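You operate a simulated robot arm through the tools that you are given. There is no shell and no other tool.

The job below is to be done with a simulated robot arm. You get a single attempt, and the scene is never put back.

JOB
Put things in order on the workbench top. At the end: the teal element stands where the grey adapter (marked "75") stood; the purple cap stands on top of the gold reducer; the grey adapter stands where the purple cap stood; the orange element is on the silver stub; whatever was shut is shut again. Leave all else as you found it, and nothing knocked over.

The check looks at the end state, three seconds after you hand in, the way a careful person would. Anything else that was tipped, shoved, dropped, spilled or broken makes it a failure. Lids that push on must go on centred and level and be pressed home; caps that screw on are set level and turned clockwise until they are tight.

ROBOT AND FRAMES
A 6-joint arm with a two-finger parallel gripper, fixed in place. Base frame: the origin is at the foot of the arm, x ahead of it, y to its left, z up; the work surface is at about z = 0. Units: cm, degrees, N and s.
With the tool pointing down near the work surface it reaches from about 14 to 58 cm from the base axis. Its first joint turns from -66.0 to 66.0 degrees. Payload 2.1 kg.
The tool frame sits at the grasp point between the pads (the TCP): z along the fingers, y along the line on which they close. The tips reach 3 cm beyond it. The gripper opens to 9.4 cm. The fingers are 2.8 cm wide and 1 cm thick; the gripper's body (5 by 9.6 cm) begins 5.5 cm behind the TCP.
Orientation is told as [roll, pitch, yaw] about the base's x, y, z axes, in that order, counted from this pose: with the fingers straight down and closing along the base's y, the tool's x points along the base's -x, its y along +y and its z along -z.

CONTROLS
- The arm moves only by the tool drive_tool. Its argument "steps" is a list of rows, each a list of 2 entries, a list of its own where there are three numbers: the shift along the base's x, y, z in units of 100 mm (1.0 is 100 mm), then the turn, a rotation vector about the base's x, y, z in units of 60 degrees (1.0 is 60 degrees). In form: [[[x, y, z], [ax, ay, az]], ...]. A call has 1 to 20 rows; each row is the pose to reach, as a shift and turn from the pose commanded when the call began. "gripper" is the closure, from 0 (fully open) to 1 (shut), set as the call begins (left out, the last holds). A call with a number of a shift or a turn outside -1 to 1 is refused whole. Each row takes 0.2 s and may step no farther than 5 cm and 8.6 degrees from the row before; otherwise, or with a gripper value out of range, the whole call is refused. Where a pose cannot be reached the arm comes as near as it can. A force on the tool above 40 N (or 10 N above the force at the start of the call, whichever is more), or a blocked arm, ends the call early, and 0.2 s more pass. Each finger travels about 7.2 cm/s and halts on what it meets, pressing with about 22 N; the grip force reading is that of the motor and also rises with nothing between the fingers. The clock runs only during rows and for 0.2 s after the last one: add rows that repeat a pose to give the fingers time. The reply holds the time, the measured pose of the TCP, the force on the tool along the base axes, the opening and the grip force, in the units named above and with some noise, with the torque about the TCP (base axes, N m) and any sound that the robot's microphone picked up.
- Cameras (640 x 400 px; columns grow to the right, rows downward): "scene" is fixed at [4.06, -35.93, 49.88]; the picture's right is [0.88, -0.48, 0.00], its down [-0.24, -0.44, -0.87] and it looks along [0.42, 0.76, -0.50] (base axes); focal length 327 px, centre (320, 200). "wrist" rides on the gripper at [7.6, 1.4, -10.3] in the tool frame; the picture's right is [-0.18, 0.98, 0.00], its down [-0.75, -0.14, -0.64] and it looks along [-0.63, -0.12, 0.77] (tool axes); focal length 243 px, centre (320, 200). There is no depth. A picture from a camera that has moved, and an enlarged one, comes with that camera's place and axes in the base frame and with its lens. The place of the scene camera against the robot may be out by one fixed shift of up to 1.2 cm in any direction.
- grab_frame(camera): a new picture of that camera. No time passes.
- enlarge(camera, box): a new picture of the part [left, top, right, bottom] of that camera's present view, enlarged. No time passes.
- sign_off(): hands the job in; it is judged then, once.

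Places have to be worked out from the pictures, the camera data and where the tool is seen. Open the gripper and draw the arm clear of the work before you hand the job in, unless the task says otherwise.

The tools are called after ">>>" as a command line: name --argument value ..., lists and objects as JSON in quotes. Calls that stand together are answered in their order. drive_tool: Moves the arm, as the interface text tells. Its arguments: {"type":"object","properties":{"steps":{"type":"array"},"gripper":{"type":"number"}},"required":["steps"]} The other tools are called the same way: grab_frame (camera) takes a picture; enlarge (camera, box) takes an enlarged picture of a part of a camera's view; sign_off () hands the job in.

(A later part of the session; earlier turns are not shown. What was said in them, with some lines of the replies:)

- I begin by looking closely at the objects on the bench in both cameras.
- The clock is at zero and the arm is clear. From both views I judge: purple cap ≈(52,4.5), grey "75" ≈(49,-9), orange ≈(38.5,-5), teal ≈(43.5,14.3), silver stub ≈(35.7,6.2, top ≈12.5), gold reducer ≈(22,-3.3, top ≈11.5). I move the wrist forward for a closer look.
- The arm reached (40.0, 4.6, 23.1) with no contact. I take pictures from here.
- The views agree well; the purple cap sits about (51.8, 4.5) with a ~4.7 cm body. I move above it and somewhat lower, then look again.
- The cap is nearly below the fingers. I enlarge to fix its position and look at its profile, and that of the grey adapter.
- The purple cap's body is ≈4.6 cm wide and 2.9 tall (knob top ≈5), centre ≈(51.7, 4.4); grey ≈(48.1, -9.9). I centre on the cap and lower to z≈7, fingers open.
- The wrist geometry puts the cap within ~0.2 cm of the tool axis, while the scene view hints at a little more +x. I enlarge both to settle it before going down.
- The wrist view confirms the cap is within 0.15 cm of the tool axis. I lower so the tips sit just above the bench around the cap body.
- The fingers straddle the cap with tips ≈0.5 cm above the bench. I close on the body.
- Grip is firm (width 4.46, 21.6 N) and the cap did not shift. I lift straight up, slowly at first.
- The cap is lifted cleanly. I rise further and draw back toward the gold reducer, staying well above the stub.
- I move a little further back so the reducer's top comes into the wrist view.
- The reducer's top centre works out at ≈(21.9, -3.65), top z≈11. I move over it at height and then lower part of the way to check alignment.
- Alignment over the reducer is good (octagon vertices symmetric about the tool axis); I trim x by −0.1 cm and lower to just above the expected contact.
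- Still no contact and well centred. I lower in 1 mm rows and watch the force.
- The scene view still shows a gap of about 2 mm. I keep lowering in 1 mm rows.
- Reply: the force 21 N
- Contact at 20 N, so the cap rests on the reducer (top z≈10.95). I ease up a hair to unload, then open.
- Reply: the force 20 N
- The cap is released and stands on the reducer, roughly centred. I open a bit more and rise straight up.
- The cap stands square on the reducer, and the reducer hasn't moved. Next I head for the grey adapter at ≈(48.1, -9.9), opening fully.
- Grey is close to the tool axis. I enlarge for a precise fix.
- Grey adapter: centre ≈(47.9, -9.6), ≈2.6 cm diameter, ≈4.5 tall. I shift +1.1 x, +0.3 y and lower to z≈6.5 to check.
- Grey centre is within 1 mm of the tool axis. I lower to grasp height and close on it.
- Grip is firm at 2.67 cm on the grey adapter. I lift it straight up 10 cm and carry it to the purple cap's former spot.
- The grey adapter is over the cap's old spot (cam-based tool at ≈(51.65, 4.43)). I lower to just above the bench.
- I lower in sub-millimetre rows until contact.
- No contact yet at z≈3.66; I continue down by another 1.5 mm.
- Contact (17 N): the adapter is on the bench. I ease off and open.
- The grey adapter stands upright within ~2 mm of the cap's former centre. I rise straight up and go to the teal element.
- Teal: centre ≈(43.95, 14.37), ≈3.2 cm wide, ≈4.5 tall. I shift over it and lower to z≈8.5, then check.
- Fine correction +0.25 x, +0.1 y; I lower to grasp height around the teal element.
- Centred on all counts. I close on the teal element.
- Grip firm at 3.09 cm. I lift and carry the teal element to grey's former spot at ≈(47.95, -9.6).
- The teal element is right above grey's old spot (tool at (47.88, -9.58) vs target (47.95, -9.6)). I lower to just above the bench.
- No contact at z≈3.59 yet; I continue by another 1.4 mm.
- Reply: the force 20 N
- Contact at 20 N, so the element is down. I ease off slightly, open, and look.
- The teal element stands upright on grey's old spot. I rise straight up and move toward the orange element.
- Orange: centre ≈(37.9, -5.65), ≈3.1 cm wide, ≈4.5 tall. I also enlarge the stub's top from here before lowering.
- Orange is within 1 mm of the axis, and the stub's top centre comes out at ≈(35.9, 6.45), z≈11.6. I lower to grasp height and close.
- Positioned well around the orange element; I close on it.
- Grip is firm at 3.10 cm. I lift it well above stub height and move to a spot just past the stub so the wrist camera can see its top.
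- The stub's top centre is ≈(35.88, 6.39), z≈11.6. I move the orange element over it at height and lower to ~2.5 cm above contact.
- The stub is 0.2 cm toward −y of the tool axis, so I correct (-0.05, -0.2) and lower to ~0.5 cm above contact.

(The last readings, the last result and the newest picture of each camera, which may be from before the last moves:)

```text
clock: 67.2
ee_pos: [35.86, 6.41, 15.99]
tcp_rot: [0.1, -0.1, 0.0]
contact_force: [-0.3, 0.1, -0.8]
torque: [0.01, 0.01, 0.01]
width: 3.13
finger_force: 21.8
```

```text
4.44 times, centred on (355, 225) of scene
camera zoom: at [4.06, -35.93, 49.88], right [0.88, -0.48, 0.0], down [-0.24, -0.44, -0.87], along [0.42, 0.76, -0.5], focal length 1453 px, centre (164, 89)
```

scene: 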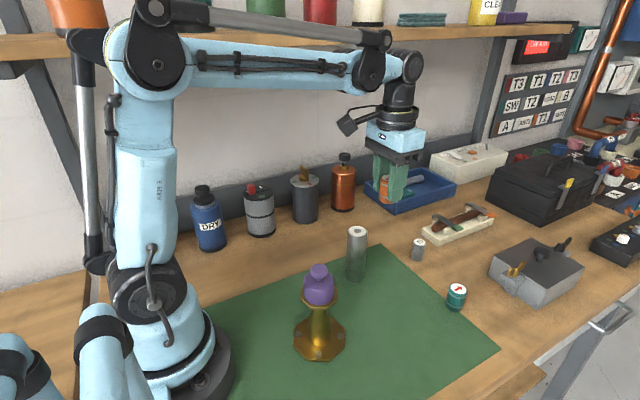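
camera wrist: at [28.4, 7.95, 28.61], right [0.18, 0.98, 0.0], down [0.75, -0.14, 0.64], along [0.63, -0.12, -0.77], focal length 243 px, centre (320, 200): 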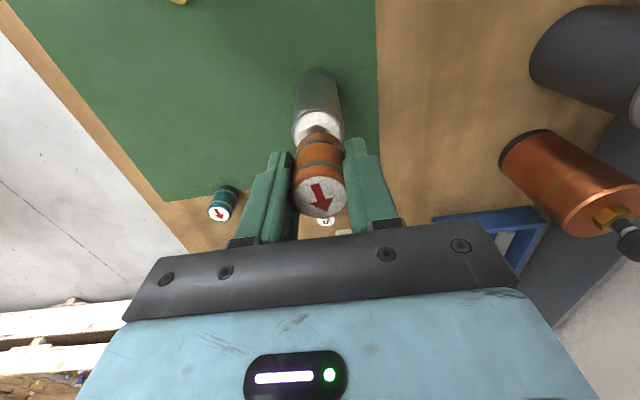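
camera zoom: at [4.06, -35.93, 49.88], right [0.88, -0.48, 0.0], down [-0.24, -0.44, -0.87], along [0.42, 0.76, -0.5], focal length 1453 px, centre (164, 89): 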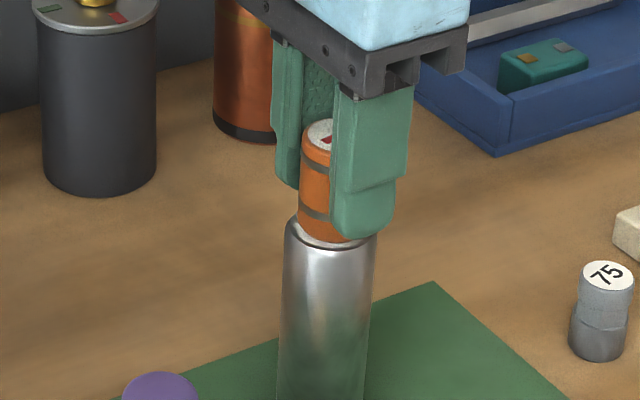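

Offset is down to ~1 mm; I add +0.1 y and lower in 1 mm rows until contact.

>>> drive_tool --steps '[[[0.003, 0.01, 0], [0, 0, 0]], [[0.003, 0.01, -0.01], [0, 0, 0]], [[0.003, 0.01, -0.02], [0, 0, 0]], [[0.003, 0.01, -0.03], [0, 0, 0]], [[0.003, 0.01, -0.03], [0, 0, 0]]]'

>>> enlarge --camera "scene" --box '[320, 190, 390, 260]'

>>> enlarge --camera "wrist" --box '[270, 90, 370, 170]'

```text
clock: 68.4
ee_pos: [35.97, 6.52, 15.59]
tcp_rot: [0.1, -0.2, 0.1]
contact_force: [-1.2, 3.2, 14.8]
torque: [0.19, -0.02, 0.03]
width: 3.11
finger_force: 21.5
```

```text
5.71 times, centred on (355, 225) of scene
camera zoom: at [4.05, -35.94, 49.88], right [0.88, -0.48, 0.0], down [-0.24, -0.44, -0.87], along [0.42, 0.76, -0.5], focal length 1868 px, centre (120, 57)
```

zoom: 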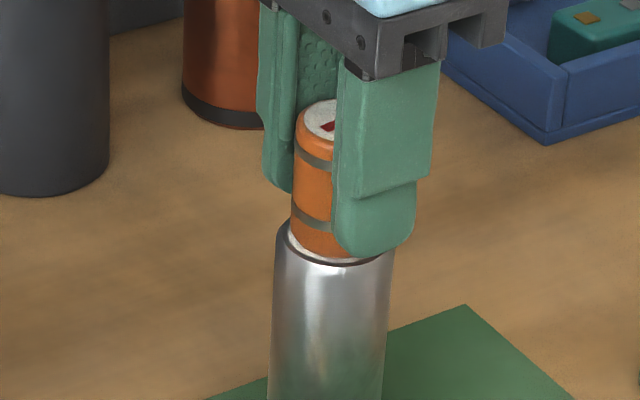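

```text
5.00 times, centred on (320, 130) of wrist
camera zoom: at [28.32, 7.7, 25.82], right [0.18, 0.98, 0.0], down [0.75, -0.14, 0.64], along [0.63, -0.12, -0.77], focal length 1213 px, centre (320, 550)
```

zoom: 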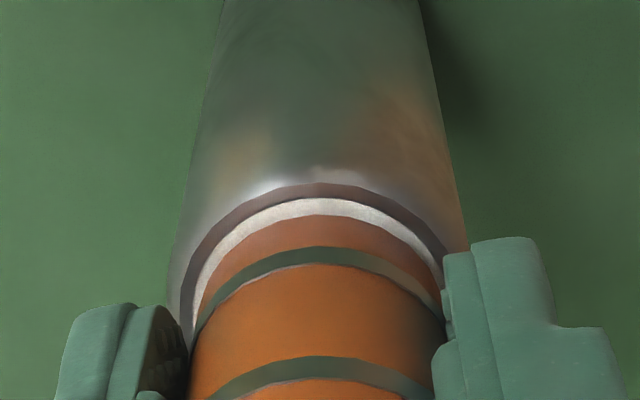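

Contact (≈15 N) and the white ring shows evenly around the orange base, so it is centred on the stub. I ease off slightly and open the fingers.

>>> drive_tool --steps '[[[0, 0, 0.005], [0, 0, 0]], [[0, 0, 0.005], [0, 0, 0]]]'

>>> drive_tool --steps '[[[0, 0, 0], [0, 0, 0]], [[0, 0, 0], [0, 0, 0]], [[0, 0, 0], [0, 0, 0]]]' --gripper 0.4

>>> enlarge --camera "scene" --box '[320, 190, 390, 260]'

>>> enlarge --camera "wrist" --box '[240, 80, 400, 220]'

```text
clock: 69.0
ee_pos: [35.93, 6.43, 15.66]
tcp_rot: [0.1, -0.2, 0.0]
contact_force: [0.1, 0.3, -1.6]
torque: [0.01, 0.02, -0.01]
width: 3.11
finger_force: 22.2
```

```text
clock: 69.8
ee_pos: [36.01, 6.45, 15.57]
tcp_rot: [0.1, -0.1, -0.1]
contact_force: [-0.3, 0.0, 0.5]
torque: [0.01, 0.0, 0.03]
width: 5.64
finger_force: 0.0
```

```text
5.71 times, centred on (355, 225) of scene
camera zoom: at [4.06, -35.93, 49.88], right [0.88, -0.48, 0.0], down [-0.24, -0.44, -0.87], along [0.42, 0.76, -0.5], focal length 1868 px, centre (120, 57)
```

zoom: 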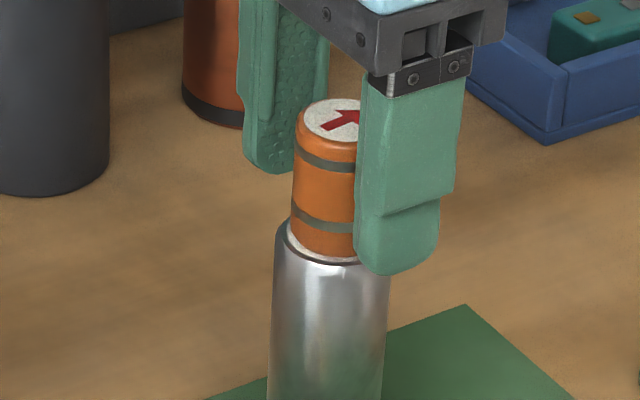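

```text
2.86 times, centred on (320, 150) of wrist
camera zoom: at [28.34, 7.75, 25.88], right [0.18, 0.98, 0.0], down [0.75, -0.14, 0.64], along [0.63, -0.12, -0.77], focal length 693 px, centre (320, 343)
```

zoom: 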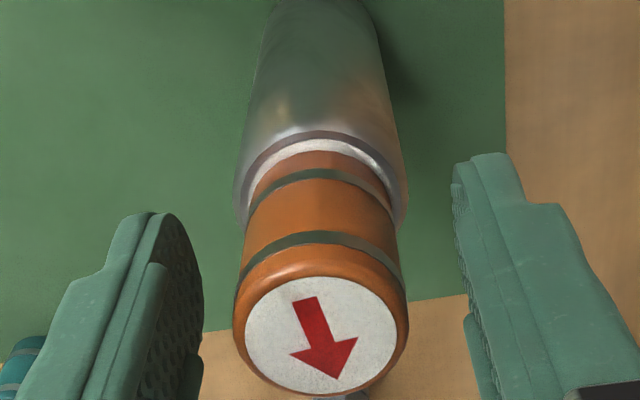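

The orange element stands upright and centred on the stub. I rise straight up, clear of it.

>>> drive_tool --steps '[[[0, 0, 0.04], [0, 0, 0]], [[0, 0, 0.12], [0, 0, 0]], [[0, 0, 0.25], [0, 0, 0]], [[0, 0, 0.45], [0, 0, 0]], [[0, 0, 0.7], [0, 0, 0]], [[0, 0, 1.0], [0, 0, 0]], [[0, 0, 1.0], [0, 0, 0]]]'

>>> drive_tool --steps '[[[0, 0, 0.2], [0, 0, 0]], [[-0.15, 0, 0.4], [0, 0, 0]], [[-0.3, 0, 0.45], [0, 0, 0]], [[-0.5, 0, 0.45], [0, 0, 0]], [[-0.6, 0, 0.45], [0, 0, 0]], [[-0.6, 0, 0.45], [0, 0, 0]]]' --gripper 0

>>> grab_frame --camera "scene"

>>> grab_frame --camera "wrist"

>>> enlarge --camera "scene" --box '[270, 190, 510, 370]'

>>> enlarge --camera "wrist" --box '[170, 0, 430, 250]'

```text
clock: 71.4
ee_pos: [35.96, 6.35, 25.5]
tcp_rot: [0.1, -0.1, -0.1]
contact_force: [0.6, -0.7, -0.7]
torque: [0.0, -0.01, 0.01]
width: 5.65
finger_force: 0.1
```

```text
clock: 72.8
ee_pos: [29.72, 6.53, 29.95]
tcp_rot: [0.0, -0.1, 0.0]
contact_force: [-0.1, -0.1, -0.3]
torque: [-0.01, -0.01, -0.03]
width: 9.41
finger_force: 0.0
```

```text
taken
```

scene: 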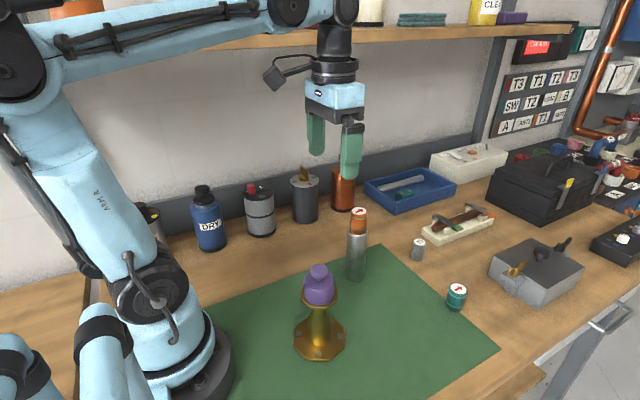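

```text
taken
camera wrist: at [22.2, 7.72, 40.26], right [0.18, 0.98, 0.0], down [0.75, -0.14, 0.64], along [0.63, -0.12, -0.77], focal length 243 px, centre (320, 200)
```

wrist: 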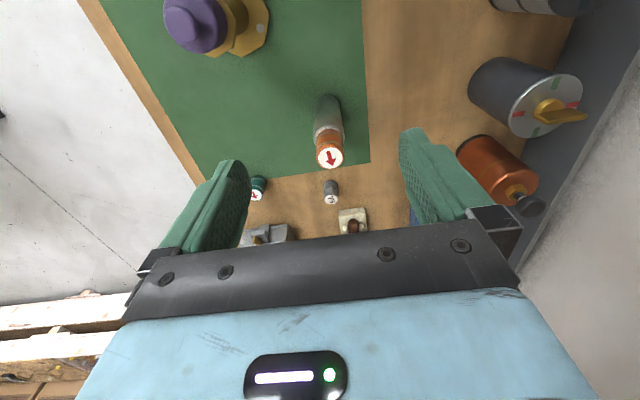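

```text
2.22 times, centred on (390, 280) of scene
camera zoom: at [4.06, -35.93, 49.88], right [0.88, -0.48, 0.0], down [-0.24, -0.44, -0.87], along [0.42, 0.76, -0.5], focal length 726 px, centre (164, 22)
```

zoom: 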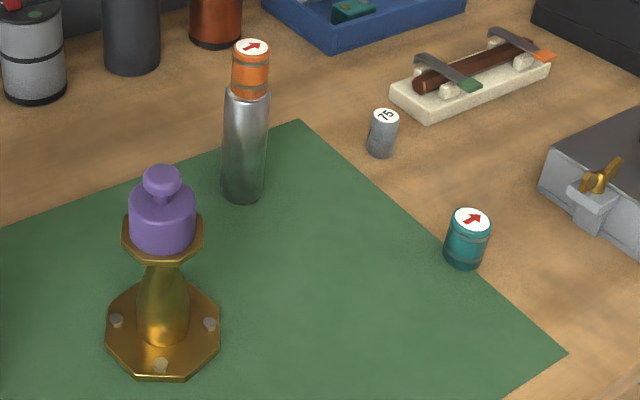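

```text
1.60 times, centred on (300, 125) of wrist
camera zoom: at [22.2, 7.72, 40.26], right [0.18, 0.98, 0.0], down [0.75, -0.14, 0.64], along [0.63, -0.12, -0.77], focal length 388 px, centre (352, 320)
```

zoom: 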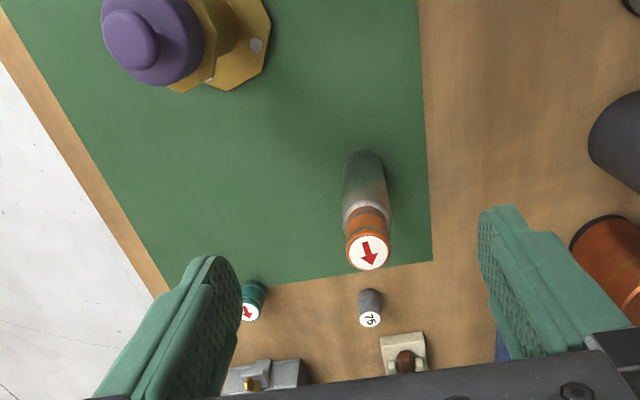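

All pieces are as asked: purple cap centred on the gold reducer, grey "75" on the cap's old spot, teal on grey's old spot, orange upright on the silver stub. Everything else, lids included, looks as it did at the start, and the gripper is open with the arm drawn clear. I hand in the job.

>>> sign_off

```text
The job is handed in.
```

The job is done and handed in. The final pictures showed every piece upright and where you asked for it:

| Piece | Where it is now |
|---|---|
| Purple cap | On top of the gold reducer, about 2 mm off centre and fully on the top face |
| Grey adapter ("75") | Where the purple cap stood, within about 3 mm |
| Teal element | Where the grey adapter stood, within about 4 mm |
| Orange element | Centred on top of the silver stub |

Nothing shut had to be opened, so all lids are as they were. The pictures showed no shift in the reducer or the stub, and nothing was knocked over. The gripper is open and the arm is back near its starting pose, clear of the work.
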